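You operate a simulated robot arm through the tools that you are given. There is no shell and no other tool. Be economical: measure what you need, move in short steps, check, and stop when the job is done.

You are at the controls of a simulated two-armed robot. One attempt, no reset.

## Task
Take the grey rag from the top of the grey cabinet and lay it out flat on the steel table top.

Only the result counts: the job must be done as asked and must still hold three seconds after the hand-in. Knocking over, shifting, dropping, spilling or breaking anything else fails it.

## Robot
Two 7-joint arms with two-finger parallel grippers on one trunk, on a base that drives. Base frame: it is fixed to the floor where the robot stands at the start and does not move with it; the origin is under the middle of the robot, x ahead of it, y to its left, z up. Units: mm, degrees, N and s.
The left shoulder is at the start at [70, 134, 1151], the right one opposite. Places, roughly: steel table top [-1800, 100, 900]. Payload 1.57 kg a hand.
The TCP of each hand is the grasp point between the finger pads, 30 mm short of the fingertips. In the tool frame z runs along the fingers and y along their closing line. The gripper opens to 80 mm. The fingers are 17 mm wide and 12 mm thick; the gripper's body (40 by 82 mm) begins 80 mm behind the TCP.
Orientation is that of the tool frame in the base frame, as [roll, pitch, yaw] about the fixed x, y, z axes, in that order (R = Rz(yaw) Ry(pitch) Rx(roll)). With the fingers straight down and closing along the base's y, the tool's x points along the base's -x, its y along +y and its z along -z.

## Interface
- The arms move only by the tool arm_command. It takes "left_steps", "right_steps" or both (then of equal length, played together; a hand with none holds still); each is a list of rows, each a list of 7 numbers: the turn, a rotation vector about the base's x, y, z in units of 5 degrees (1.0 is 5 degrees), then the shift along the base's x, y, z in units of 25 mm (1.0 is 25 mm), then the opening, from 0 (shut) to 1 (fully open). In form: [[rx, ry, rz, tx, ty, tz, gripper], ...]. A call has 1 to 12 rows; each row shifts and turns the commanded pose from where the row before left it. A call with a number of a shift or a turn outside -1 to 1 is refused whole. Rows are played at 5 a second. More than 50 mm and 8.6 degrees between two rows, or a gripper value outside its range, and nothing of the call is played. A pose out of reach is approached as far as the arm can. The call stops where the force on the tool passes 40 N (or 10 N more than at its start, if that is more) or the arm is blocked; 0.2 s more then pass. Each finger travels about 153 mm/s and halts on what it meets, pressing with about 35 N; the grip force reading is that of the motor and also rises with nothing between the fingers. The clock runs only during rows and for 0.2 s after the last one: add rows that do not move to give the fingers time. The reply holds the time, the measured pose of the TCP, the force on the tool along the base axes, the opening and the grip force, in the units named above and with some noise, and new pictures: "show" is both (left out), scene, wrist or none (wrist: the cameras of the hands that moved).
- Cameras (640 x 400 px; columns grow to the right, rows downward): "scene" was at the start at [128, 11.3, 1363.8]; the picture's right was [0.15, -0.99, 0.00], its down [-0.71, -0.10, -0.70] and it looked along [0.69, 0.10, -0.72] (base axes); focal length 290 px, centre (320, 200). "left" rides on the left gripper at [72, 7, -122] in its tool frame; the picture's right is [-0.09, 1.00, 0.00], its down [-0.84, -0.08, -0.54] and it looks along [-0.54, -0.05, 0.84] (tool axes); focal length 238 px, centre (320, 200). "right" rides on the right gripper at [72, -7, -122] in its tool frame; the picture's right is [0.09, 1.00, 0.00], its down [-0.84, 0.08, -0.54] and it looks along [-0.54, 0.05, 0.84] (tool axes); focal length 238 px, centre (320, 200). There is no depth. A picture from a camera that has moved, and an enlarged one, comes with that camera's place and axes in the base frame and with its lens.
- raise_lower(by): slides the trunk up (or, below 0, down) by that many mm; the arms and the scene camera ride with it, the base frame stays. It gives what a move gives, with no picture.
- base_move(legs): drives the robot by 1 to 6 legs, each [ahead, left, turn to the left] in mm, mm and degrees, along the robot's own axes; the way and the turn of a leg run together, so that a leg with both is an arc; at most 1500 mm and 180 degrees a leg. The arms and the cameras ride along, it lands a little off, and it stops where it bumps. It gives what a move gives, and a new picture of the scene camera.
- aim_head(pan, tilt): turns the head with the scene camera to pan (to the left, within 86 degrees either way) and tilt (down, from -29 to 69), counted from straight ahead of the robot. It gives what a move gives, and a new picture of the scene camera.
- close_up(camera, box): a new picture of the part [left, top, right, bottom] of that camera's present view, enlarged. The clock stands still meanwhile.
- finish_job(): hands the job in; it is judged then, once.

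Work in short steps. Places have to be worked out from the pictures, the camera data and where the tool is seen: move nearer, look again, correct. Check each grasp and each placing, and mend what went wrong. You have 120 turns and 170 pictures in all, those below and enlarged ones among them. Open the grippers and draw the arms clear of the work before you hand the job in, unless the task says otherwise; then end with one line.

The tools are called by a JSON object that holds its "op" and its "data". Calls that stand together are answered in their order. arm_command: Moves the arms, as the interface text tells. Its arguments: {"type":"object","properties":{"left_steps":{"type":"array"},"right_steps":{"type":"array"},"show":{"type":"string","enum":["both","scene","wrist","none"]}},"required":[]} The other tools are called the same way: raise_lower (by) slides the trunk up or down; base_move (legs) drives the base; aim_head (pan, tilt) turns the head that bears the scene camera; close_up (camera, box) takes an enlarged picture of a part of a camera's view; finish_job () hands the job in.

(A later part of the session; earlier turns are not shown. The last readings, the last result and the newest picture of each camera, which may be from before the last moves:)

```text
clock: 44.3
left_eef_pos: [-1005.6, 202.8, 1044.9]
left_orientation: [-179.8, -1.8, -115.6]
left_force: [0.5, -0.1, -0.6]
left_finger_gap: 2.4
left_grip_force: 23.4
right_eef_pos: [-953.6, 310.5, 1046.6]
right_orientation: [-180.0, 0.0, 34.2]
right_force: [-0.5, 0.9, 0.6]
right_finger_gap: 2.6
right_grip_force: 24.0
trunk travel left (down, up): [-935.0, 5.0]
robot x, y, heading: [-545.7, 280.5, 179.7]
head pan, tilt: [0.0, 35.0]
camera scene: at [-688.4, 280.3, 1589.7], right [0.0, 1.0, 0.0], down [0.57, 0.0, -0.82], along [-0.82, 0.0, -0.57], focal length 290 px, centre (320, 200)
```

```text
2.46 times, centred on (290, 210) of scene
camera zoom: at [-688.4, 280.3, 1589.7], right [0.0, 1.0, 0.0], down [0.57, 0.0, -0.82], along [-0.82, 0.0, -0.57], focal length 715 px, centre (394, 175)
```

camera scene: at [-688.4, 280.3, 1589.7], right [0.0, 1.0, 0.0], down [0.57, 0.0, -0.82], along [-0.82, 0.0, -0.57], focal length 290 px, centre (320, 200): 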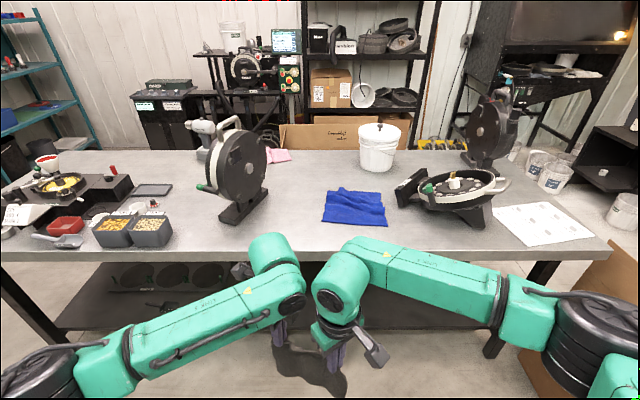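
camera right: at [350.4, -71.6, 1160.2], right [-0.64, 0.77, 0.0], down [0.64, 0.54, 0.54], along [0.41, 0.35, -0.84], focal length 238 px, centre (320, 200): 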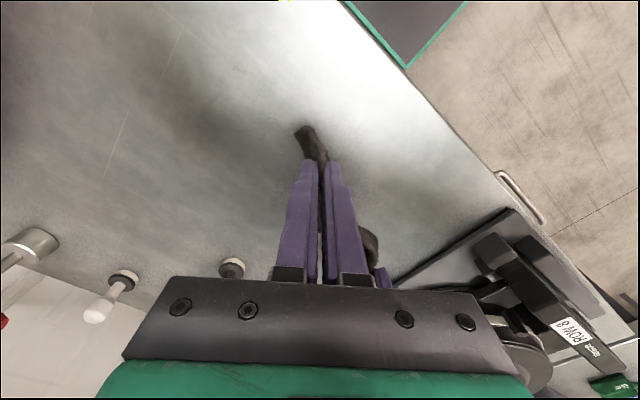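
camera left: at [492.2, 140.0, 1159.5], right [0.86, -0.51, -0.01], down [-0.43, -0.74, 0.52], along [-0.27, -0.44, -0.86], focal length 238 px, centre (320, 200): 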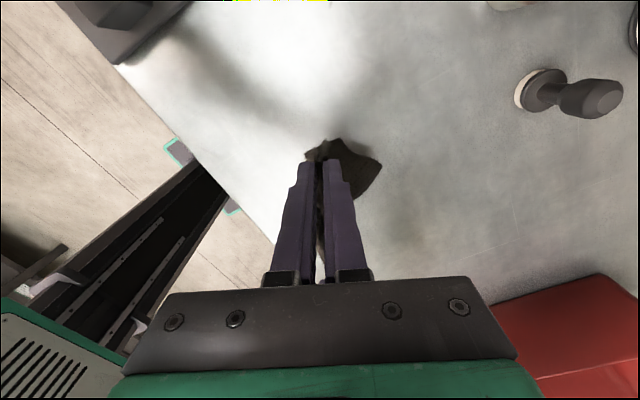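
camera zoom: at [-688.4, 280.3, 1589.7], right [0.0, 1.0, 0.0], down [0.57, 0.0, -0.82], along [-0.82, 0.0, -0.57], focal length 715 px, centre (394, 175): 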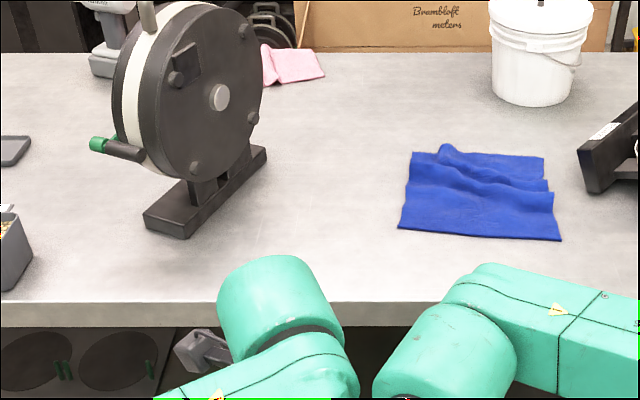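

The free patch is about x -1400…-1700, y 60…280, between the stand and the blue cloth. I'll raise the hands, lower the trunk a bit, and shift left 115 mm with a part of the way ahead.

{"op": "arm_command", "data": {"left_steps": [[0, 0, 0, 0, 0, 0.8, 0], [0, 0, 0, 0, 0, 0.8, 0], [0, 0, 0, 0, 0, 0.8, 0], [0, 0, 0, 0, 0, 0.8, 0], [0, 0, 0, 0, 0, 0.8, 0]], "right_steps": [[0, 0, 0, 0, 0, 0.8, 0], [0, 0, 0, 0, 0, 0.8, 0], [0, 0, 0, 0, 0, 0.8, 0], [0, 0, 0, 0, 0, 0.8, 0], [0, 0, 0, 0, 0, 0.8, 0]], "show": "none"}}

{"op": "base_move", "data": {"legs": [[0, 115, 0.3], [250, 0, 0]]}}

{"op": "aim_head", "data": {"pan": 0, "tilt": 45}}

```text
clock: 45.5
left_eef_pos: [-1004.0, 201.3, 1147.5]
left_orientation: [-179.7, -1.9, -115.5]
left_force: [-0.1, 0.3, 0.0]
left_finger_gap: 2.4
left_grip_force: 24.0
right_eef_pos: [-953.7, 310.7, 1146.3]
right_orientation: [180.0, 0.0, 34.4]
right_force: [0.0, 0.3, -0.4]
right_finger_gap: 2.6
right_grip_force: 23.9
trunk travel left (down, up): [-935.0, 5.0]
robot x, y, heading: [-544.9, 282.0, 179.6]
head pan, tilt: [0.0, 35.0]
```

```text
clock: 48.2
left_eef_pos: [-1248.4, 83.8, 1146.8]
left_orientation: [-179.9, -1.9, -115.1]
left_force: [0.9, -0.1, 0.2]
left_finger_gap: 2.4
left_grip_force: 23.6
right_eef_pos: [-1199.2, 192.4, 1147.1]
right_orientation: [-180.0, 0.1, 34.5]
right_force: [-0.5, 0.3, 0.3]
right_finger_gap: 2.6
right_grip_force: 23.9
trunk travel left (down, up): [-935.0, 5.0]
robot x, y, heading: [-794.0, 167.2, -179.8]
head pan, tilt: [0.0, 35.0]
camera scene: at [-930.8, 164.2, 1590.1], right [0.0, 1.0, 0.0], down [0.57, 0.0, -0.82], along [-0.82, 0.0, -0.57], focal length 290 px, centre (320, 200)
```

scene: 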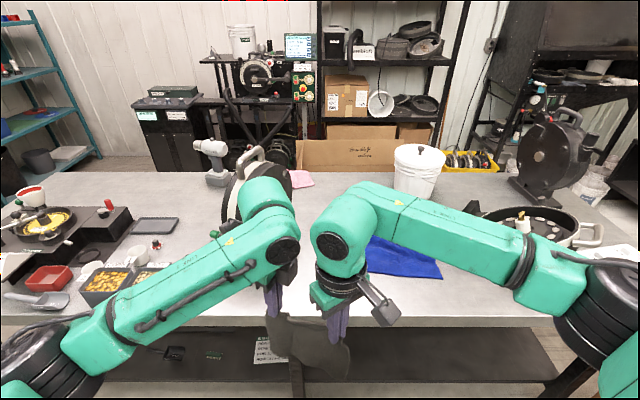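

```text
clock: 48.9
left_eef_pos: [-1250.6, 83.1, 1147.3]
left_orientation: [-179.8, -1.8, -115.3]
left_force: [-0.9, -0.4, 0.4]
left_finger_gap: 2.5
left_grip_force: 23.9
right_eef_pos: [-1201.6, 192.4, 1146.4]
right_orientation: [-179.9, 0.0, 34.7]
right_force: [0.2, -0.4, 0.2]
right_finger_gap: 2.6
right_grip_force: 23.5
trunk travel left (down, up): [-935.0, 5.0]
robot x, y, heading: [-792.9, 167.2, -179.7]
head pan, tilt: [0.0, 45.0]
camera scene: at [-927.9, 164.2, 1574.9], right [0.0, 1.0, 0.0], down [0.71, 0.0, -0.71], along [-0.71, 0.0, -0.71], focal length 290 px, centre (320, 200)
```

scene: 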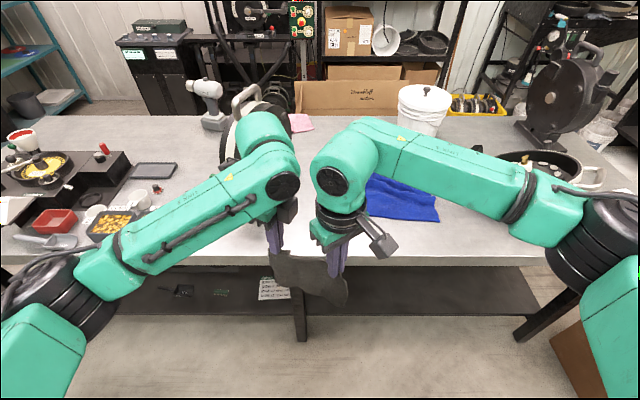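

The edge is at about x -1378 and the path is clear. I drive ahead 285 mm so the hands end over the free patch.

{"op": "base_move", "data": {"legs": [[200, -8, -0.3]]}}

{"op": "base_move", "data": {"legs": [[85, 0, 0]]}}

{"op": "arm_command", "data": {"left_steps": [[0, 0, 0, 0, 0, 0, 0]], "right_steps": [[0, 0, 0, 0, 0, 0, 0]], "show": "wrist"}}

```text
clock: 50.5
left_eef_pos: [-1445.1, 94.9, 1149.2]
left_orientation: [-179.9, -1.9, -115.6]
left_force: [-0.4, -0.2, -0.3]
left_finger_gap: 2.4
left_grip_force: 23.7
right_eef_pos: [-1393.9, 203.4, 1147.3]
right_orientation: [-179.9, 0.2, 34.2]
right_force: [0.0, -0.4, 0.7]
right_finger_gap: 2.6
right_grip_force: 24.3
trunk travel left (down, up): [-935.0, 5.0]
robot x, y, heading: [-993.6, 174.8, 179.7]
head pan, tilt: [0.0, 45.0]
camera scene: at [-1119.4, 173.5, 1575.4], right [0.01, 1.0, 0.0], down [0.7, 0.0, -0.71], along [-0.71, 0.0, -0.7], focal length 290 px, centre (320, 200)
```

scene: 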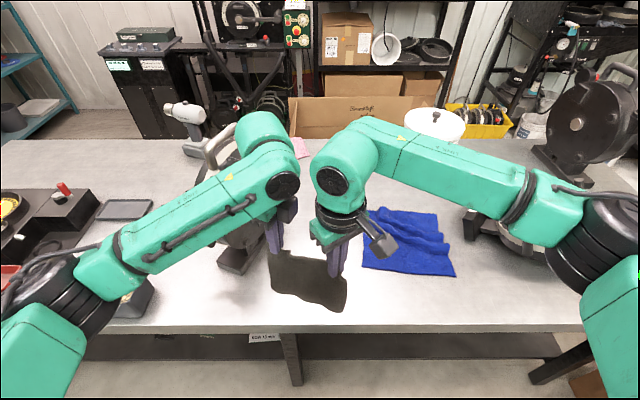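

```text
clock: 51.5
left_eef_pos: [-1526.7, 97.3, 1150.4]
left_orientation: [180.0, -2.1, -115.7]
left_force: [0.6, 0.0, 1.0]
left_finger_gap: 2.2
left_grip_force: 24.3
right_eef_pos: [-1475.8, 205.2, 1149.6]
right_orientation: [-179.8, 0.3, 34.2]
right_force: [0.6, -0.8, -0.1]
right_finger_gap: 2.4
right_grip_force: 23.7
trunk travel left (down, up): [-935.0, 5.0]
robot x, y, heading: [-1075.4, 176.1, 179.9]
head pan, tilt: [0.0, 45.0]
camera scene: at [-1199.8, 174.3, 1575.8], right [0.01, 1.0, 0.0], down [0.7, 0.0, -0.71], along [-0.71, 0.0, -0.7], focal length 290 px, centre (320, 200)
```

scene: 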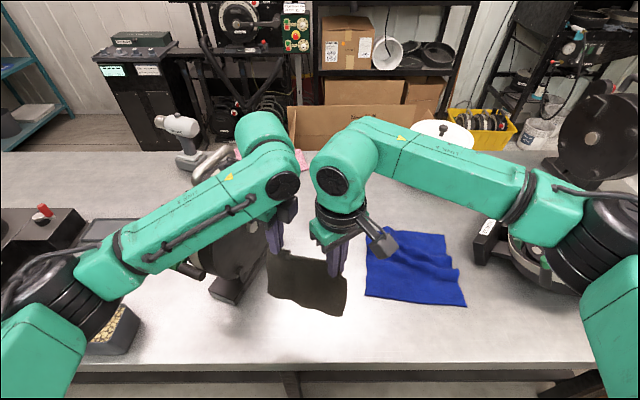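

```text
clock: 51.9
left_eef_pos: [-1535.0, 97.0, 1146.6]
left_orientation: [-179.6, -1.8, -115.7]
left_force: [0.1, 0.3, -0.5]
left_finger_gap: 2.3
left_grip_force: 23.7
right_eef_pos: [-1483.6, 205.0, 1146.1]
right_orientation: [179.9, 0.0, 34.3]
right_force: [0.0, -0.2, -0.3]
right_finger_gap: 2.5
right_grip_force: 24.1
trunk travel left (down, up): [-935.0, 5.0]
robot x, y, heading: [-1075.0, 172.5, 179.3]
head pan, tilt: [0.0, 45.0]
camera right: at [-1428.5, 251.7, 1268.9], right [0.64, -0.77, 0.0], down [-0.65, -0.53, 0.54], along [-0.42, -0.35, -0.84], focal length 238 px, centre (320, 200)
camera left: at [-1570.7, 37.9, 1269.4], right [-0.86, 0.52, -0.01], down [0.44, 0.74, 0.52], along [0.27, 0.44, -0.86], focal length 238 px, centre (320, 200)
```

right: 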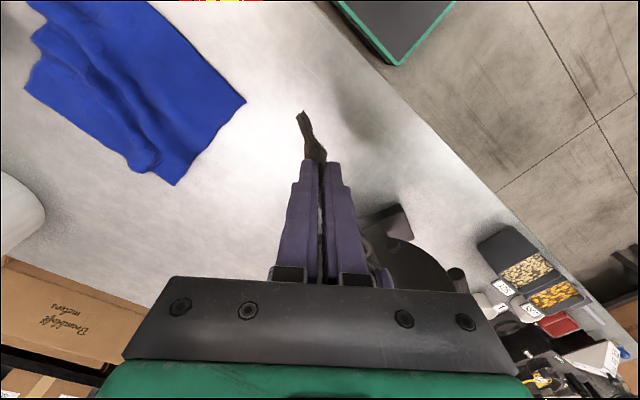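
left: 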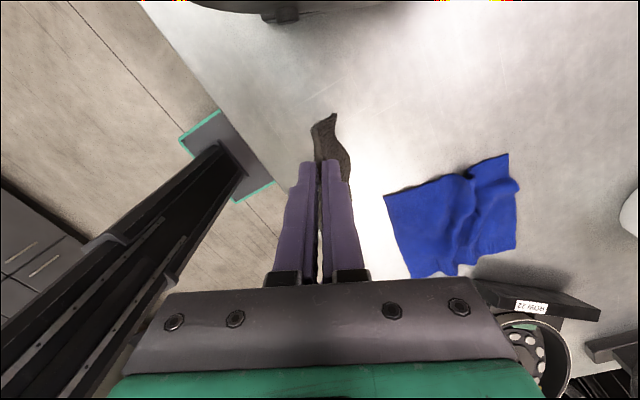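

The hands are over the patch; blue cloth corner at about (-1550, 287), stand at y < 10. I move the hands over where the free edge shall lie, then lower the trunk 105 mm.

{"op": "arm_command", "data": {"left_steps": [[0, 0, 0, -0.7, 0.3, 0, 0], [0, 0, 0, -0.7, 0.3, 0, 0], [0, 0, 0, -0.7, 0.3, 0, 0]], "right_steps": [[0, 0, 0, -0.7, 0.3, 0, 0], [0, 0, 0, -0.7, 0.3, 0, 0], [0, 0, 0, -0.7, 0.3, 0, 0]], "show": "none"}}

{"op": "raise_lower", "data": {"by": -95}}

{"op": "arm_command", "data": {"left_steps": [[0, 0, 0, 0, 0, 0, 0]], "right_steps": [[0, 0, 0, 0, 0, 0, 0]], "show": "both"}}

```text
clock: 52.7
left_eef_pos: [-1584.7, 118.7, 1148.3]
left_orientation: [-179.8, -1.9, -115.6]
left_force: [-0.3, 0.2, 0.8]
left_finger_gap: 2.3
left_grip_force: 24.0
right_eef_pos: [-1535.1, 228.6, 1148.1]
right_orientation: [179.9, -0.1, 34.4]
right_force: [0.1, 0.1, 0.1]
right_finger_gap: 2.6
right_grip_force: 23.9
trunk travel left (down, up): [-935.0, 5.0]
robot x, y, heading: [-1076.6, 171.8, 179.6]
head pan, tilt: [0.0, 45.0]
```

```text
clock: 54.0
left_eef_pos: [-1583.8, 118.2, 1052.4]
left_orientation: [-179.8, -1.9, -115.8]
left_force: [-0.4, 0.7, 0.0]
left_finger_gap: 2.6
left_grip_force: 24.4
right_eef_pos: [-1536.2, 227.7, 1052.6]
right_orientation: [180.0, 0.0, 34.2]
right_force: [0.7, 0.2, 0.3]
right_finger_gap: 2.5
right_grip_force: 23.2
trunk travel left (down, up): [-840.0, 100.0]
robot x, y, heading: [-1071.1, 171.0, 179.3]
head pan, tilt: [0.0, 45.0]
```

```text
clock: 54.4
left_eef_pos: [-1584.5, 120.3, 1053.1]
left_orientation: [-179.8, -1.9, -115.7]
left_force: [0.0, 0.1, 0.5]
left_finger_gap: 2.5
left_grip_force: 23.9
right_eef_pos: [-1536.7, 228.0, 1052.2]
right_orientation: [179.9, 0.0, 34.2]
right_force: [1.1, -0.3, 0.0]
right_finger_gap: 2.7
right_grip_force: 23.5
trunk travel left (down, up): [-840.0, 100.0]
robot x, y, heading: [-1076.0, 173.7, 179.8]
head pan, tilt: [0.0, 45.0]
camera scene: at [-1209.7, 174.3, 1479.8], right [0.01, 1.0, 0.0], down [0.71, 0.0, -0.71], along [-0.71, 0.0, -0.71], focal length 290 px, centre (320, 200)
camera right: at [-1480.6, 274.4, 1175.2], right [0.64, -0.77, 0.0], down [-0.65, -0.53, 0.54], along [-0.42, -0.35, -0.84], focal length 238 px, centre (320, 200)
camera left: at [-1620.6, 60.1, 1176.3], right [-0.86, 0.51, -0.01], down [0.44, 0.74, 0.52], along [0.27, 0.44, -0.86], focal length 238 px, centre (320, 200)
```

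scene: 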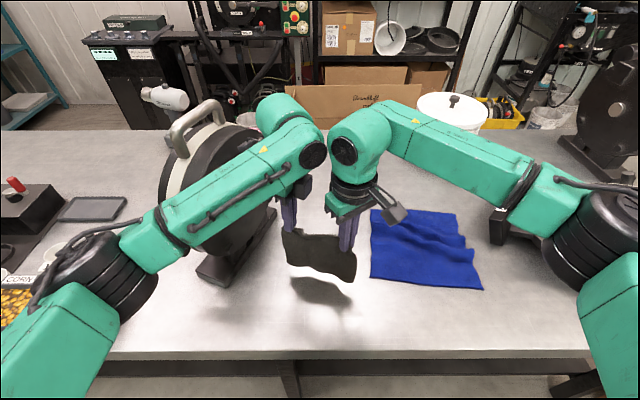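
right: 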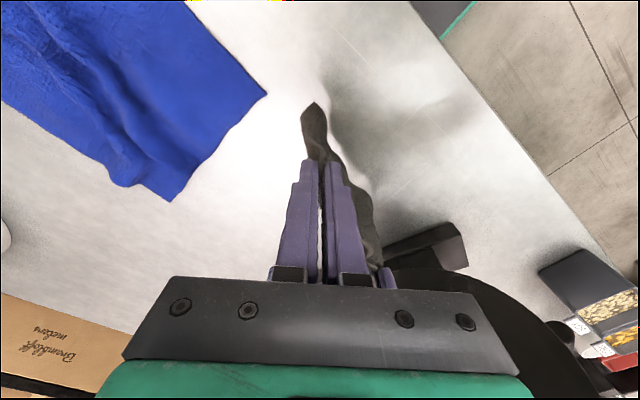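
left: 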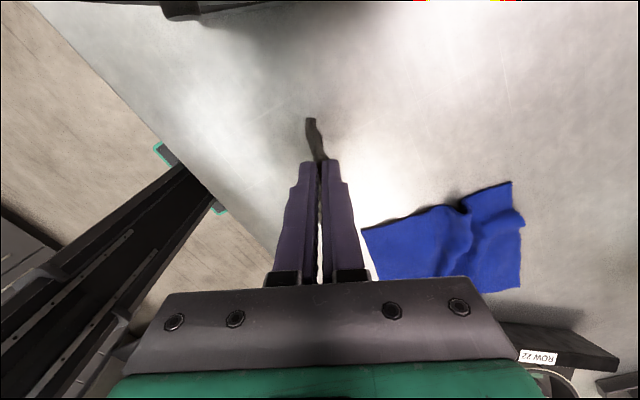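

The rag hangs just above the table in the clear patch. I lower 25 mm until the free edge should touch, and look.

{"op": "arm_command", "data": {"left_steps": [[0, 0, 0, 0, 0, -0.35, 0], [0, 0, 0, 0, 0, -0.35, 0], [0, 0, 0, 0, 0, -0.3, 0], [0, 0, 0, 0, 0, 0, 0]], "right_steps": [[0, 0, 0, 0, 0, -0.35, 0], [0, 0, 0, 0, 0, -0.35, 0], [0, 0, 0, 0, 0, -0.3, 0], [0, 0, 0, 0, 0, 0, 0]], "show": "none"}}

{"op": "close_up", "data": {"camera": "scene", "box": [200, 160, 440, 310]}}

```text
clock: 55.4
left_eef_pos: [-1584.0, 118.4, 1027.9]
left_orientation: [-179.8, -1.8, -115.7]
left_force: [0.4, -0.2, -0.6]
left_finger_gap: 2.4
left_grip_force: 24.2
right_eef_pos: [-1537.1, 225.7, 1027.8]
right_orientation: [179.9, 0.0, 34.1]
right_force: [0.0, 0.0, 0.2]
right_finger_gap: 2.4
right_grip_force: 23.7
trunk travel left (down, up): [-840.0, 100.0]
robot x, y, heading: [-1077.3, 172.2, 179.9]
head pan, tilt: [0.0, 45.0]
```

```text
2.67 times, centred on (320, 235) of scene
camera zoom: at [-1209.4, 174.3, 1479.9], right [0.01, 1.0, 0.0], down [0.71, 0.0, -0.71], along [-0.71, 0.0, -0.71], focal length 775 px, centre (320, 107)
```

zoom: 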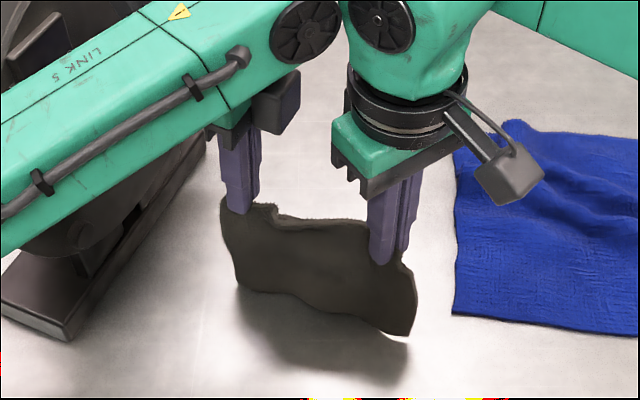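

The free edge is just about at the table. I now sweep the hands back towards the robot across the edge while lowering, first half of the arc.

{"op": "arm_command", "data": {"left_steps": [[0, 0, 0, 0, 0, -0.3, 0], [0, 0, 0, 0.49, -0.234, -0.058, 0], [0, 0, 0, 0.49, -0.234, -0.058, 0], [0, 0, 0, 0.455, -0.218, -0.168, 0], [0, 0, 0, 0.455, -0.218, -0.168, 0], [0, 0, 0, 0.39, -0.187, -0.266, 0], [0, 0, 0, 0.39, -0.187, -0.266, 0]], "right_steps": [[0, 0, 0, 0, 0, -0.3, 0], [0, 0, 0, 0.49, -0.234, -0.058, 0], [0, 0, 0, 0.49, -0.234, -0.058, 0], [0, 0, 0, 0.455, -0.218, -0.168, 0], [0, 0, 0, 0.455, -0.218, -0.168, 0], [0, 0, 0, 0.39, -0.187, -0.266, 0], [0, 0, 0, 0.39, -0.187, -0.266, 0]], "show": "none"}}

{"op": "close_up", "data": {"camera": "scene", "box": [160, 140, 480, 340]}}

```text
clock: 57.0
left_eef_pos: [-1515.9, 85.7, 994.6]
left_orientation: [-179.9, -1.7, -115.7]
left_force: [0.2, 0.1, 0.4]
left_finger_gap: 2.3
left_grip_force: 23.9
right_eef_pos: [-1469.8, 195.4, 994.4]
right_orientation: [180.0, 0.0, 34.2]
right_force: [0.7, 0.4, 0.1]
right_finger_gap: 2.4
right_grip_force: 24.0
trunk travel left (down, up): [-840.0, 100.0]
robot x, y, heading: [-1075.9, 174.5, 179.9]
head pan, tilt: [0.0, 45.0]
```

```text
2.00 times, centred on (320, 240) of scene
camera zoom: at [-1209.0, 173.6, 1479.9], right [0.01, 1.0, 0.0], down [0.71, 0.0, -0.71], along [-0.71, 0.0, -0.71], focal length 581 px, centre (320, 120)
```

zoom: 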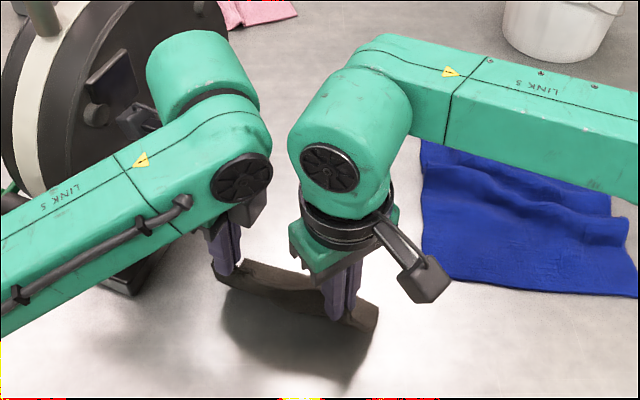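

At this angle the camera sees the sloping rag nearly edge-on, as expected. I check from the wrists before the second half of the arc.

{"op": "arm_command", "data": {"left_steps": [[0, 0, 0, 0.15, -0.07, -0.17, 0], [0, 0, 0, 0.15, -0.07, -0.17, 0]], "right_steps": [[0, 0, 0, 0.15, -0.07, -0.17, 0], [0, 0, 0, 0.15, -0.07, -0.17, 0]], "show": "wrist"}}

```text
clock: 57.6
left_eef_pos: [-1510.0, 82.6, 985.8]
left_orientation: [-179.9, -1.8, -115.6]
left_force: [-0.5, 1.3, -1.0]
left_finger_gap: 2.9
left_grip_force: 23.8
right_eef_pos: [-1460.7, 191.6, 985.5]
right_orientation: [180.0, -0.1, 34.2]
right_force: [-0.8, 0.2, -0.2]
right_finger_gap: 2.4
right_grip_force: 23.7
trunk travel left (down, up): [-840.0, 100.0]
robot x, y, heading: [-1075.0, 170.6, 179.6]
head pan, tilt: [0.0, 45.0]
camera right: at [-1405.6, 238.6, 1108.9], right [0.64, -0.77, 0.0], down [-0.65, -0.53, 0.54], along [-0.42, -0.34, -0.84], focal length 238 px, centre (320, 200)
camera left: at [-1545.9, 24.3, 1109.4], right [-0.86, 0.52, -0.01], down [0.44, 0.74, 0.52], along [0.27, 0.44, -0.86], focal length 238 px, centre (320, 200)
```

right: 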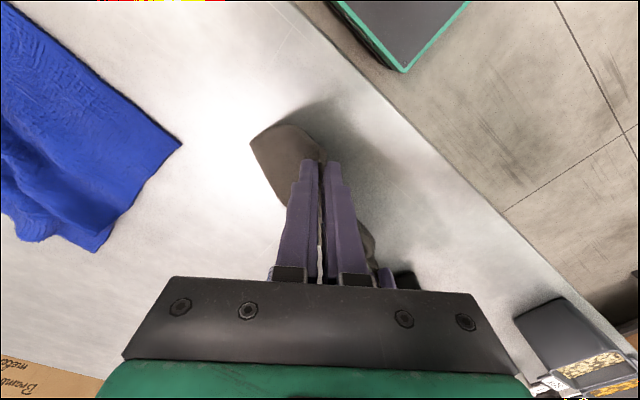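
left: 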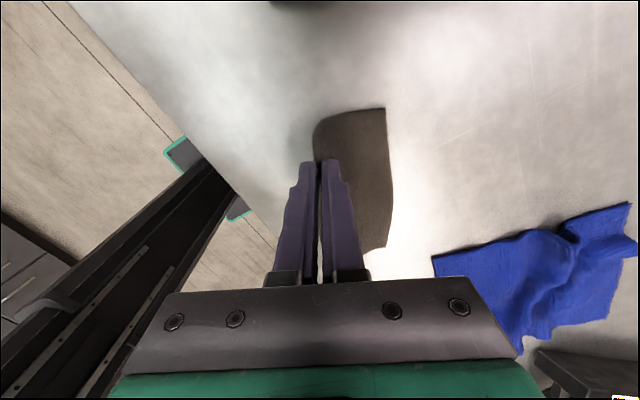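

The rag trails away from the hands nicely and lies clear of the blue cloth. I finish the arc down to just above the surface.

{"op": "arm_command", "data": {"left_steps": [[0, 0, 0, 0.22, -0.1, -0.3, 0], [0, 0, 0, 0.22, -0.1, -0.3, 0], [0, 0, 0, 0.2, -0.1, -0.32, 0], [0, 0, 0, 0.2, -0.1, -0.32, 0], [0, 0, 0, 0.18, -0.08, -0.32, 0], [0, 0, 0, 0.18, -0.08, -0.3, 0]], "right_steps": [[0, 0, 0, 0.22, -0.1, -0.3, 0], [0, 0, 0, 0.22, -0.1, -0.3, 0], [0, 0, 0, 0.2, -0.1, -0.32, 0], [0, 0, 0, 0.2, -0.1, -0.32, 0], [0, 0, 0, 0.18, -0.08, -0.32, 0], [0, 0, 0, 0.18, -0.08, -0.3, 0]], "show": "both"}}

```text
clock: 59.0
left_eef_pos: [-1480.5, 69.2, 939.5]
left_orientation: [-179.8, -1.9, -115.7]
left_force: [-0.3, 0.3, -1.2]
left_finger_gap: 2.3
left_grip_force: 23.5
right_eef_pos: [-1431.4, 178.2, 940.0]
right_orientation: [-180.0, 0.0, 34.2]
right_force: [-0.3, 0.4, 0.4]
right_finger_gap: 2.3
right_grip_force: 23.9
trunk travel left (down, up): [-840.0, 100.0]
robot x, y, heading: [-1077.7, 174.8, 179.7]
head pan, tilt: [0.0, 45.0]
camera scene: at [-1209.2, 174.1, 1479.9], right [0.01, 1.0, 0.0], down [0.71, 0.0, -0.71], along [-0.71, 0.0, -0.71], focal length 290 px, centre (320, 200)
camera right: at [-1375.9, 225.3, 1063.0], right [0.64, -0.77, 0.0], down [-0.65, -0.53, 0.54], along [-0.42, -0.35, -0.84], focal length 238 px, centre (320, 200)
camera left: at [-1516.6, 10.2, 1063.8], right [-0.86, 0.52, -0.01], down [0.44, 0.74, 0.52], along [0.27, 0.44, -0.86], focal length 238 px, centre (320, 200)
```

scene: 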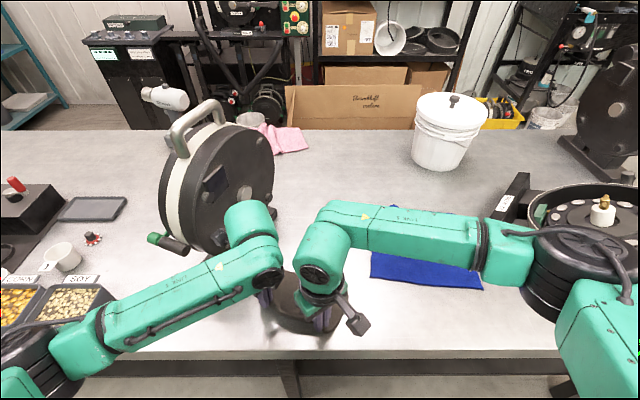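
right: 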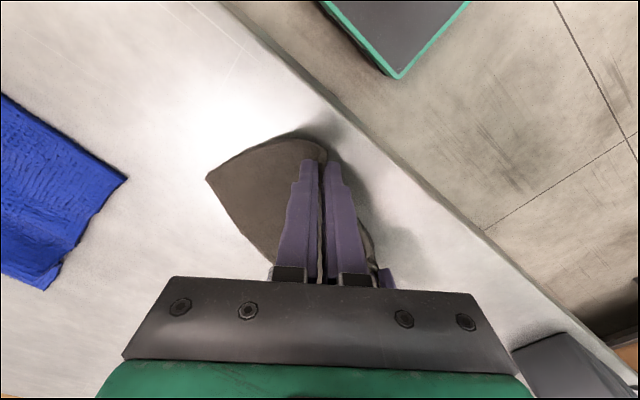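
left: 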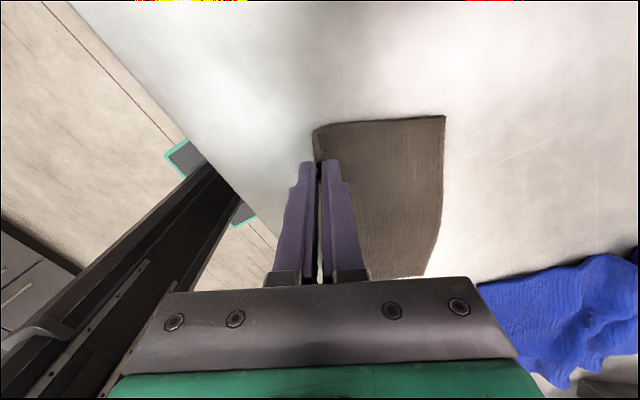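

Nearly flat. I zoom in on the held edge before letting go.

{"op": "close_up", "data": {"camera": "scene", "box": [240, 250, 380, 340]}}

{"op": "close_up", "data": {"camera": "right", "box": [190, 110, 430, 290]}}

```text
4.44 times, centred on (310, 295) of scene
camera zoom: at [-1209.2, 174.1, 1479.9], right [0.01, 1.0, 0.0], down [0.71, 0.0, -0.71], along [-0.71, 0.0, -0.71], focal length 1291 px, centre (364, -222)
```

zoom: 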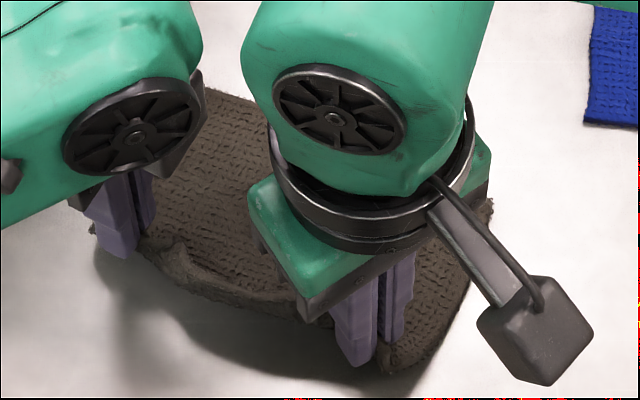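

```text
2.22 times, centred on (310, 200) of right
camera zoom: at [-1375.9, 225.3, 1063.0], right [0.64, -0.77, 0.0], down [-0.65, -0.53, 0.54], along [-0.42, -0.35, -0.84], focal length 530 px, centre (342, 200)
```

zoom: 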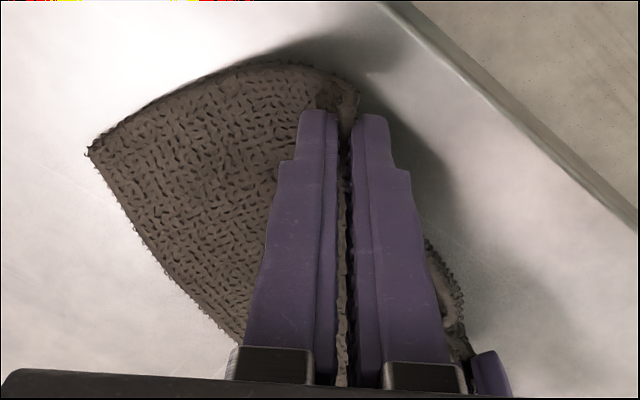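

The edge stands up slightly between the fingers. I lower 4 mm and pull 8 mm towards the near side to draw it taut, then open slowly.

{"op": "arm_command", "data": {"left_steps": [[0, 0, 0, 0.14, -0.07, -0.08, 0], [0, 0, 0, 0.14, -0.07, -0.08, 0], [0, 0, 0, 0, 0, 0, 0], [0, 0, 0, 0, 0, 0, 0.05], [0, 0, 0, 0, 0, 0, 0.12], [0, 0, 0, 0, 0, 0, 0.2], [0, 0, 0, 0, 0, 0, 0.3], [0, 0, 0, 0, 0, 0, 0.3]], "right_steps": [[0, 0, 0, 0.14, -0.07, -0.08, 0], [0, 0, 0, 0.14, -0.07, -0.08, 0], [0, 0, 0, 0, 0, 0, 0], [0, 0, 0, 0, 0, 0, 0.05], [0, 0, 0, 0, 0, 0, 0.12], [0, 0, 0, 0, 0, 0, 0.2], [0, 0, 0, 0, 0, 0, 0.3], [0, 0, 0, 0, 0, 0, 0.3]], "show": "wrist"}}

{"op": "close_up", "data": {"camera": "scene", "box": [240, 250, 380, 340]}}

```text
clock: 60.8
left_eef_pos: [-1473.5, 63.2, 936.5]
left_orientation: [-179.8, -1.8, -115.7]
left_force: [0.4, 0.6, 0.2]
left_finger_gap: 24.2
left_grip_force: 0.0
right_eef_pos: [-1424.5, 175.4, 934.9]
right_orientation: [-180.0, 0.0, 34.1]
right_force: [0.9, -0.5, -0.1]
right_finger_gap: 24.2
right_grip_force: 0.0
trunk travel left (down, up): [-840.0, 100.0]
robot x, y, heading: [-1076.2, 173.1, 179.6]
head pan, tilt: [0.0, 45.0]
camera right: at [-1368.4, 221.9, 1058.9], right [0.64, -0.77, 0.0], down [-0.65, -0.53, 0.54], along [-0.42, -0.35, -0.84], focal length 238 px, centre (320, 200)
camera left: at [-1509.6, 6.2, 1060.2], right [-0.86, 0.51, -0.01], down [0.44, 0.74, 0.52], along [0.27, 0.44, -0.86], focal length 238 px, centre (320, 200)
```

right: 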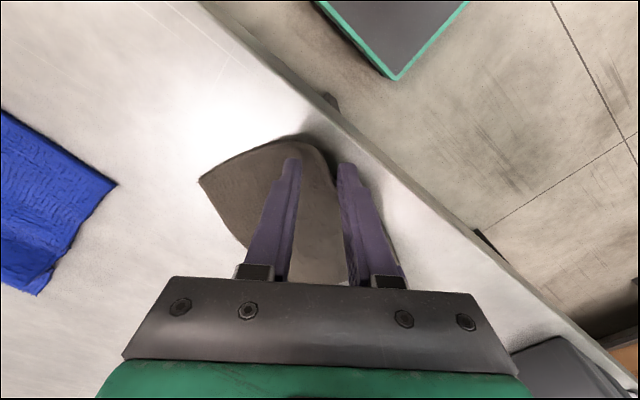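
left: 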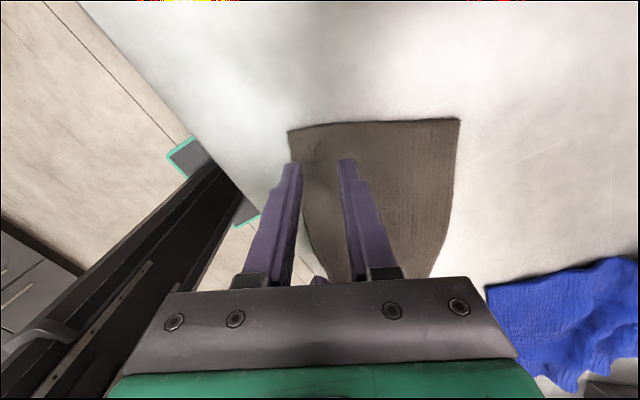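

```text
4.44 times, centred on (310, 295) of scene
camera zoom: at [-1209.3, 174.2, 1479.9], right [0.01, 1.0, 0.0], down [0.71, 0.0, -0.71], along [-0.71, 0.0, -0.71], focal length 1291 px, centre (364, -222)
```

zoom: 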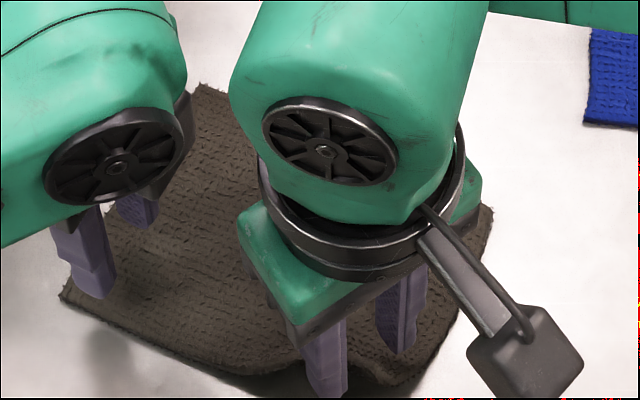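

The cloth is released and seems to have settled. I raise both hands straight up slowly.

{"op": "arm_command", "data": {"left_steps": [[0, 0, 0, 0, 0, 0.2, 0.35], [0, 0, 0, 0, 0, 0.4, 0.35], [0, 0, 0, 0, 0, 0.8, 0.35], [0, 0, 0, 0, 0, 1, 0.35], [0, 0, 0, 0, 0, 1, 0.35], [0, 0, 0, 0, 0, 1, 0.35], [0, 0, 0, 0, 0, 1, 0.35]], "right_steps": [[0, 0, 0, 0, 0, 0.2, 0.35], [0, 0, 0, 0, 0, 0.4, 0.35], [0, 0, 0, 0, 0, 0.8, 0.35], [0, 0, 0, 0, 0, 1, 0.35], [0, 0, 0, 0, 0, 1, 0.35], [0, 0, 0, 0, 0, 1, 0.35], [0, 0, 0, 0, 0, 1, 0.35]], "show": "both"}}

```text
clock: 62.4
left_eef_pos: [-1471.4, 65.0, 1073.0]
left_orientation: [-179.7, -1.8, -115.7]
left_force: [0.6, 0.2, 0.1]
left_finger_gap: 28.2
left_grip_force: 0.0
right_eef_pos: [-1422.3, 174.0, 1071.8]
right_orientation: [-180.0, 0.0, 34.2]
right_force: [-0.5, -0.1, -0.7]
right_finger_gap: 28.2
right_grip_force: 0.1
trunk travel left (down, up): [-840.0, 100.0]
robot x, y, heading: [-1078.6, 174.8, 179.6]
head pan, tilt: [0.0, 45.0]
camera scene: at [-1208.7, 174.0, 1479.8], right [0.01, 1.0, 0.0], down [0.71, 0.0, -0.71], along [-0.71, 0.0, -0.71], focal length 290 px, centre (320, 200)
camera right: at [-1367.6, 220.7, 1194.3], right [0.64, -0.77, 0.0], down [-0.65, -0.53, 0.54], along [-0.42, -0.34, -0.84], focal length 238 px, centre (320, 200)
camera left: at [-1507.1, 5.5, 1196.3], right [-0.86, 0.52, -0.01], down [0.44, 0.74, 0.52], along [0.27, 0.44, -0.86], focal length 238 px, centre (320, 200)
```

scene: 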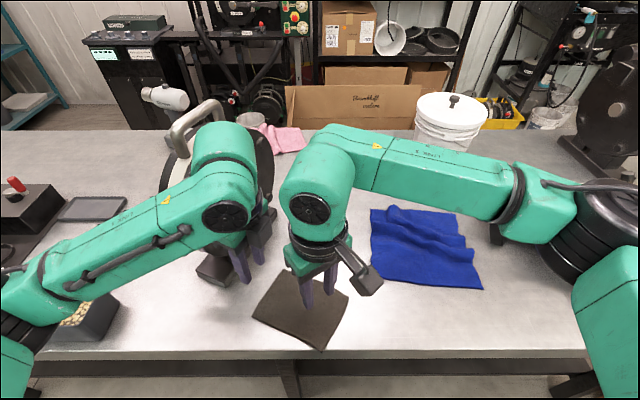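
right: 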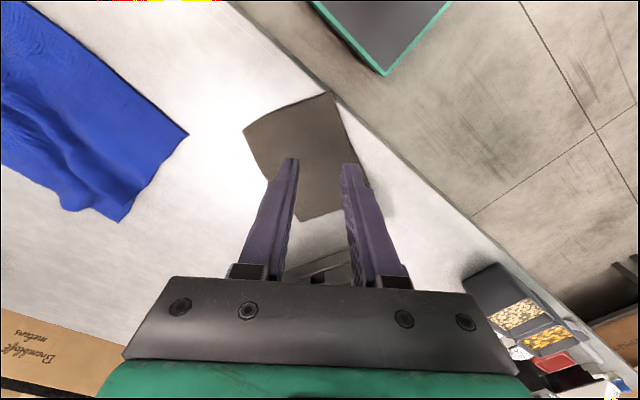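
left: 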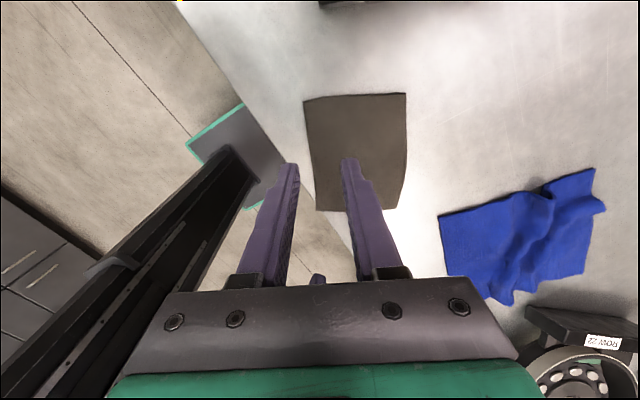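

The rag lies flat, but its near corner is close to the table's edge. I back off with arms up and look closely.

{"op": "base_move", "data": {"legs": [[-250, 0, 0]]}}

{"op": "close_up", "data": {"camera": "scene", "box": [220, 180, 420, 305]}}

```text
clock: 64.2
left_eef_pos: [-1223.4, 62.1, 1071.6]
left_orientation: [-179.8, -1.8, -115.8]
left_force: [0.4, 0.8, 0.1]
left_finger_gap: 28.2
left_grip_force: 0.1
right_eef_pos: [-1175.1, 172.1, 1070.1]
right_orientation: [-180.0, -0.1, 34.2]
right_force: [-0.5, -0.5, -0.6]
right_finger_gap: 27.9
right_grip_force: 0.1
trunk travel left (down, up): [-840.0, 100.0]
robot x, y, heading: [-826.1, 175.9, 179.7]
head pan, tilt: [0.0, 45.0]
camera scene: at [-961.3, 172.7, 1479.6], right [0.01, 1.0, 0.0], down [0.71, 0.0, -0.71], along [-0.71, 0.0, -0.71], focal length 290 px, centre (320, 200)
```

scene: 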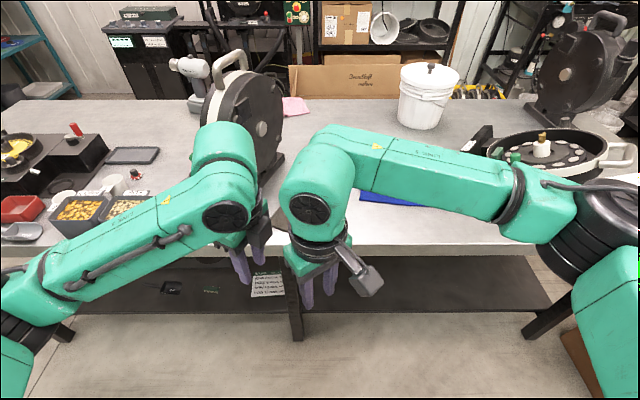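

```text
3.20 times, centred on (320, 242) of scene
camera zoom: at [-961.3, 172.7, 1479.6], right [0.01, 1.0, 0.0], down [0.71, 0.0, -0.71], along [-0.71, 0.0, -0.71], focal length 930 px, centre (320, 64)
```

zoom: 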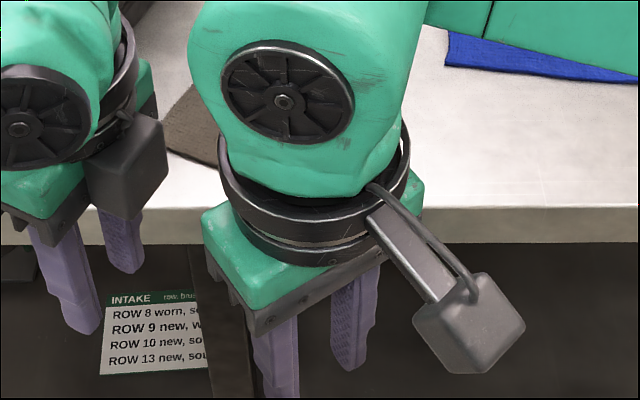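

The wrists hide the rag. I spread the hands outward, here off the table, to get a clear look.

{"op": "arm_command", "data": {"left_steps": [[0, 0, 0, 0.5, -1, 0, 0.8], [0, 0, 0, 0, -1, 0, 1], [0, 0, 0, 0, -1, 0, 1], [0, 0, 0, 0, -1, 0, 1], [0, 0, 0, 0, -1, 0, 1]], "right_steps": [[0, 0, 0, 0, 1, 0, 0.8], [0, 0, 0, 0, 1, 0, 1], [0, 0, 0, 0, 1, 0, 1], [0, 0, 0, 0, 1, 0, 1], [0, 0, 0, 0, 1, 0, 1]], "show": "scene"}}

{"op": "close_up", "data": {"camera": "scene", "box": [200, 150, 440, 300]}}

```text
clock: 65.5
left_eef_pos: [-1208.2, -61.2, 1072.4]
left_orientation: [-179.7, -1.9, -115.8]
left_force: [-0.6, -0.4, 0.8]
left_finger_gap: 80.3
left_grip_force: 0.0
right_eef_pos: [-1173.7, 297.4, 1070.0]
right_orientation: [-179.9, -0.1, 34.1]
right_force: [0.1, 0.5, 0.3]
right_finger_gap: 80.2
right_grip_force: 0.2
trunk travel left (down, up): [-840.0, 100.0]
robot x, y, heading: [-824.5, 170.8, 179.7]
head pan, tilt: [0.0, 45.0]
camera scene: at [-958.1, 173.3, 1479.9], right [0.01, 1.0, 0.0], down [0.71, -0.01, -0.71], along [-0.71, 0.0, -0.71], focal length 290 px, centre (320, 200)
```

scene: 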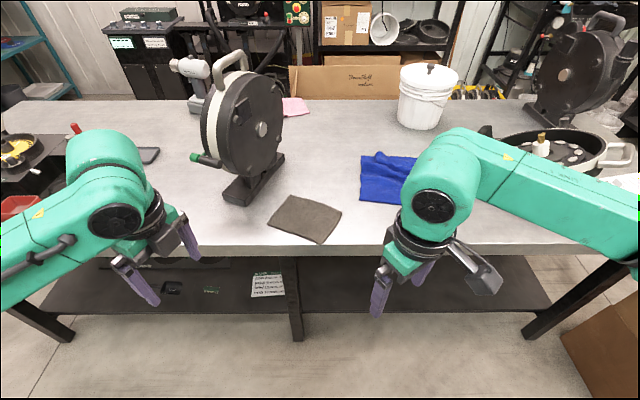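

```text
2.67 times, centred on (320, 225) of scene
camera zoom: at [-958.1, 173.3, 1479.9], right [0.01, 1.0, 0.0], down [0.71, -0.01, -0.71], along [-0.71, 0.0, -0.71], focal length 775 px, centre (320, 133)
```

zoom: 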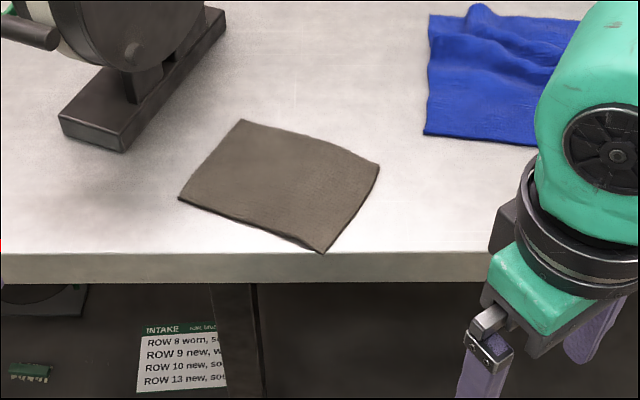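

The rag is flat, but its near corner just reaches the table edge. I'll press lightly near its far edge with closed fingers and drag it about 35 mm inward so the rest trails taut.

{"op": "arm_command", "data": {"left_steps": [[0, 0, 0, 0, 1, 0.4, 0.4], [0, 0, 0, 0, 1, 0, 0], [0, 0, 0, 0, 1, 0, 0], [0, 0, 0, 0, 1, 0, 0], [0, 0, 0, -0.5, 1, 0, 0]], "right_steps": [[0, 0, 0, 0, -1, 0.4, 0.4], [0, 0, 0, 0, -1, 0, 0], [0, 0, 0, 0, -1, 0, 0], [0, 0, 0, 0, -1, 0, 0], [0, 0, 0, 0, -1, 0, 0]], "show": "none"}}

{"op": "base_move", "data": {"legs": [[260, 0, 0]]}}

```text
clock: 66.7
left_eef_pos: [-1222.3, 62.0, 1082.2]
left_orientation: [-179.8, -1.8, -115.7]
left_force: [0.4, 0.2, -0.9]
left_finger_gap: 0.1
left_grip_force: 21.2
right_eef_pos: [-1175.7, 171.9, 1082.0]
right_orientation: [180.0, 0.0, 34.2]
right_force: [-0.4, -0.5, 0.3]
right_finger_gap: 0.0
right_grip_force: 21.4
trunk travel left (down, up): [-840.0, 100.0]
robot x, y, heading: [-824.6, 169.8, 179.8]
head pan, tilt: [0.0, 45.0]
```

```text
clock: 68.5
left_eef_pos: [-1477.8, 66.4, 1082.2]
left_orientation: [180.0, -1.9, -115.9]
left_force: [0.3, -0.1, -0.3]
left_finger_gap: 0.0
left_grip_force: 20.9
right_eef_pos: [-1432.8, 175.7, 1081.8]
right_orientation: [180.0, 0.0, 34.1]
right_force: [-0.3, -0.7, 0.2]
right_finger_gap: 0.3
right_grip_force: 21.4
trunk travel left (down, up): [-840.0, 100.0]
robot x, y, heading: [-1084.5, 174.4, 179.7]
head pan, tilt: [0.0, 45.0]
camera scene: at [-1215.3, 175.3, 1480.1], right [0.01, 1.0, 0.0], down [0.71, -0.01, -0.71], along [-0.71, 0.01, -0.71], focal length 290 px, centre (320, 200)
```

scene: 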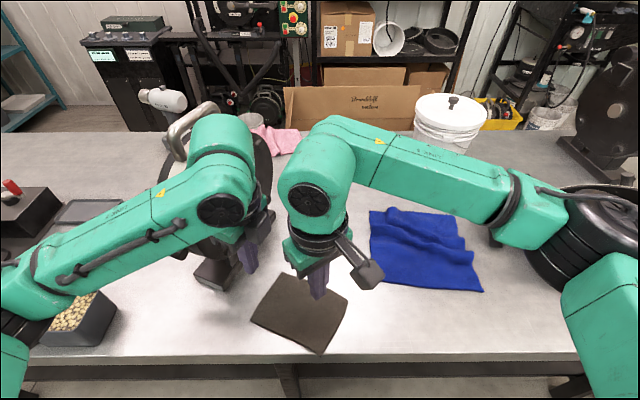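

Now over to the press points near the far edge, and down to just above the cloth.

{"op": "arm_command", "data": {"left_steps": [[0, 0, 0, -0.63, 0.4, 0, 0], [0, 0, 0, -0.63, 0.4, 0, 0], [0, 0, 0, -0.63, 0.4, 0, 0], [0, 0, 0, 0, 0, -1, 0], [0, 0, 0, 0, 0, -1, 0], [0, 0, 0, 0, 0, -1, 0], [0, 0, 0, 0, 0, -1, 0], [0, 0, 0, 0, 0, -1, 0], [0, 0, 0, 0, 0, -0.4, 0], [0, 0, 0, 0, 0, 0, 0]], "right_steps": [[0, 0, 0, -0.63, 0.4, 0, 0], [0, 0, 0, -0.63, 0.4, 0, 0], [0, 0, 0, -0.63, 0.4, 0, 0], [0, 0, 0, 0, 0, -1, 0], [0, 0, 0, 0, 0, -1, 0], [0, 0, 0, 0, 0, -1, 0], [0, 0, 0, 0, 0, -1, 0], [0, 0, 0, 0, 0, -1, 0], [0, 0, 0, 0, 0, -0.4, 0], [0, 0, 0, 0, 0, 0, 0]], "show": "both"}}

```text
clock: 70.7
left_eef_pos: [-1527.3, 95.7, 946.8]
left_orientation: [-179.8, -1.8, -115.8]
left_force: [0.3, 0.9, 0.4]
left_finger_gap: 0.0
left_grip_force: 21.2
right_eef_pos: [-1480.0, 205.2, 946.5]
right_orientation: [180.0, 0.0, 34.0]
right_force: [-0.1, 0.0, -0.4]
right_finger_gap: 0.2
right_grip_force: 21.2
trunk travel left (down, up): [-840.0, 100.0]
robot x, y, heading: [-1084.8, 178.0, 179.6]
head pan, tilt: [0.0, 45.0]
camera scene: at [-1217.3, 175.3, 1479.9], right [0.01, 1.0, 0.0], down [0.71, -0.01, -0.71], along [-0.71, 0.01, -0.71], focal length 290 px, centre (320, 200)
camera right: at [-1424.5, 252.6, 1069.2], right [0.63, -0.77, 0.0], down [-0.65, -0.53, 0.54], along [-0.42, -0.34, -0.84], focal length 238 px, centre (320, 200)
camera left: at [-1563.2, 37.9, 1070.0], right [-0.86, 0.52, -0.01], down [0.44, 0.73, 0.51], along [0.27, 0.44, -0.86], focal length 238 px, centre (320, 200)
```

scene: 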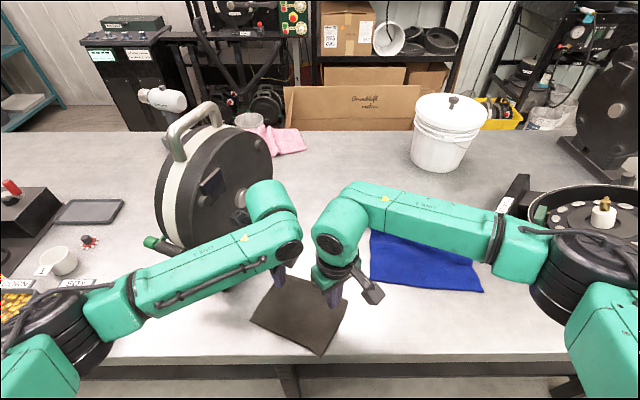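
right: 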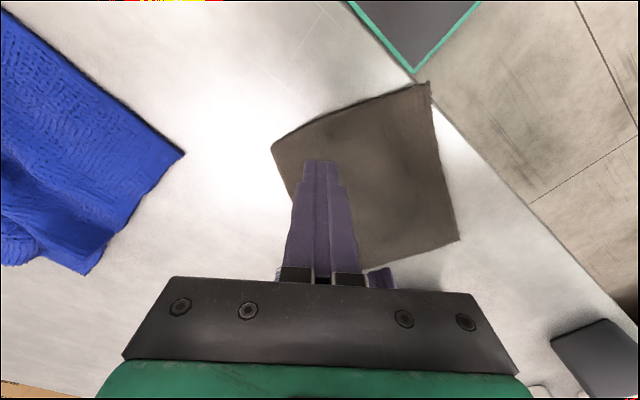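
left: 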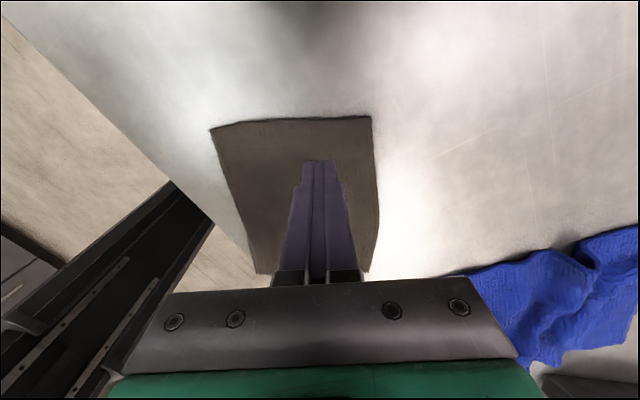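

The right view shows the corner touching the edge line. The tips are well placed; I lower gently to contact.

{"op": "arm_command", "data": {"left_steps": [[0, 0, 0, 0, 0, -0.2, 0], [0, 0, 0, 0, 0, -0.16, 0], [0, 0, 0, 0, 0, -0.08, 0], [0, 0, 0, 0, 0, -0.06, 0], [0, 0, 0, 0, 0, 0, 0]], "right_steps": [[0, 0, 0, 0, 0, -0.2, 0], [0, 0, 0, 0, 0, -0.16, 0], [0, 0, 0, 0, 0, -0.08, 0], [0, 0, 0, 0, 0, -0.06, 0], [0, 0, 0, 0, 0, 0, 0]], "show": "none"}}

```text
clock: 71.9
left_eef_pos: [-1526.9, 96.7, 934.6]
left_orientation: [-179.8, -1.8, -116.0]
left_force: [0.2, 0.6, -0.4]
left_finger_gap: 0.0
left_grip_force: 22.0
right_eef_pos: [-1481.7, 205.1, 934.2]
right_orientation: [-180.0, 0.0, 34.0]
right_force: [0.1, -0.9, 0.1]
right_finger_gap: 0.2
right_grip_force: 21.3
trunk travel left (down, up): [-840.0, 100.0]
robot x, y, heading: [-1085.7, 176.7, 179.3]
head pan, tilt: [0.0, 45.0]
```

{"op": "arm_command", "data": {"left_steps": [[0, 0, 0, 0, 0, -0.06, 0], [0, 0, 0, 0, 0, -0.06, 0], [0, 0, 0, 0, 0, 0, 0]], "right_steps": [[0, 0, 0, 0, 0, -0.06, 0], [0, 0, 0, 0, 0, -0.06, 0], [0, 0, 0, 0, 0, 0, 0]], "show": "none"}}

```text
clock: 72.7
left_eef_pos: [-1526.5, 96.2, 931.3]
left_orientation: [-179.8, -1.8, -115.9]
left_force: [-0.5, 0.5, 0.6]
left_finger_gap: 0.0
left_grip_force: 20.9
right_eef_pos: [-1481.9, 204.5, 929.4]
right_orientation: [179.9, 0.0, 34.0]
right_force: [0.0, -0.4, -0.4]
right_finger_gap: 0.0
right_grip_force: 21.1
trunk travel left (down, up): [-840.0, 100.0]
robot x, y, heading: [-1088.7, 175.2, 179.4]
head pan, tilt: [0.0, 45.0]
```

Still no contact at z 931/929, so I go on in 1.5 mm rows.

{"op": "arm_command", "data": {"left_steps": [[0, 0, 0, 0, 0, -0.06, 0], [0, 0, 0, 0, 0, -0.06, 0], [0, 0, 0, 0, 0, 0, 0]], "right_steps": [[0, 0, 0, 0, 0, -0.06, 0], [0, 0, 0, 0, 0, 0, 0], [0, 0, 0, 0, 0, 0, 0]], "show": "none"}}

```text
clock: 73.5
left_eef_pos: [-1526.2, 96.5, 927.7]
left_orientation: [-179.7, -1.7, -115.9]
left_force: [-0.2, 0.1, 0.2]
left_finger_gap: 0.0
left_grip_force: 21.7
right_eef_pos: [-1481.0, 205.6, 929.2]
right_orientation: [179.8, 0.0, 34.0]
right_force: [-0.4, 0.5, 0.4]
right_finger_gap: 0.0
right_grip_force: 21.3
trunk travel left (down, up): [-840.0, 100.0]
robot x, y, heading: [-1084.6, 177.4, 179.3]
head pan, tilt: [0.0, 45.0]
```

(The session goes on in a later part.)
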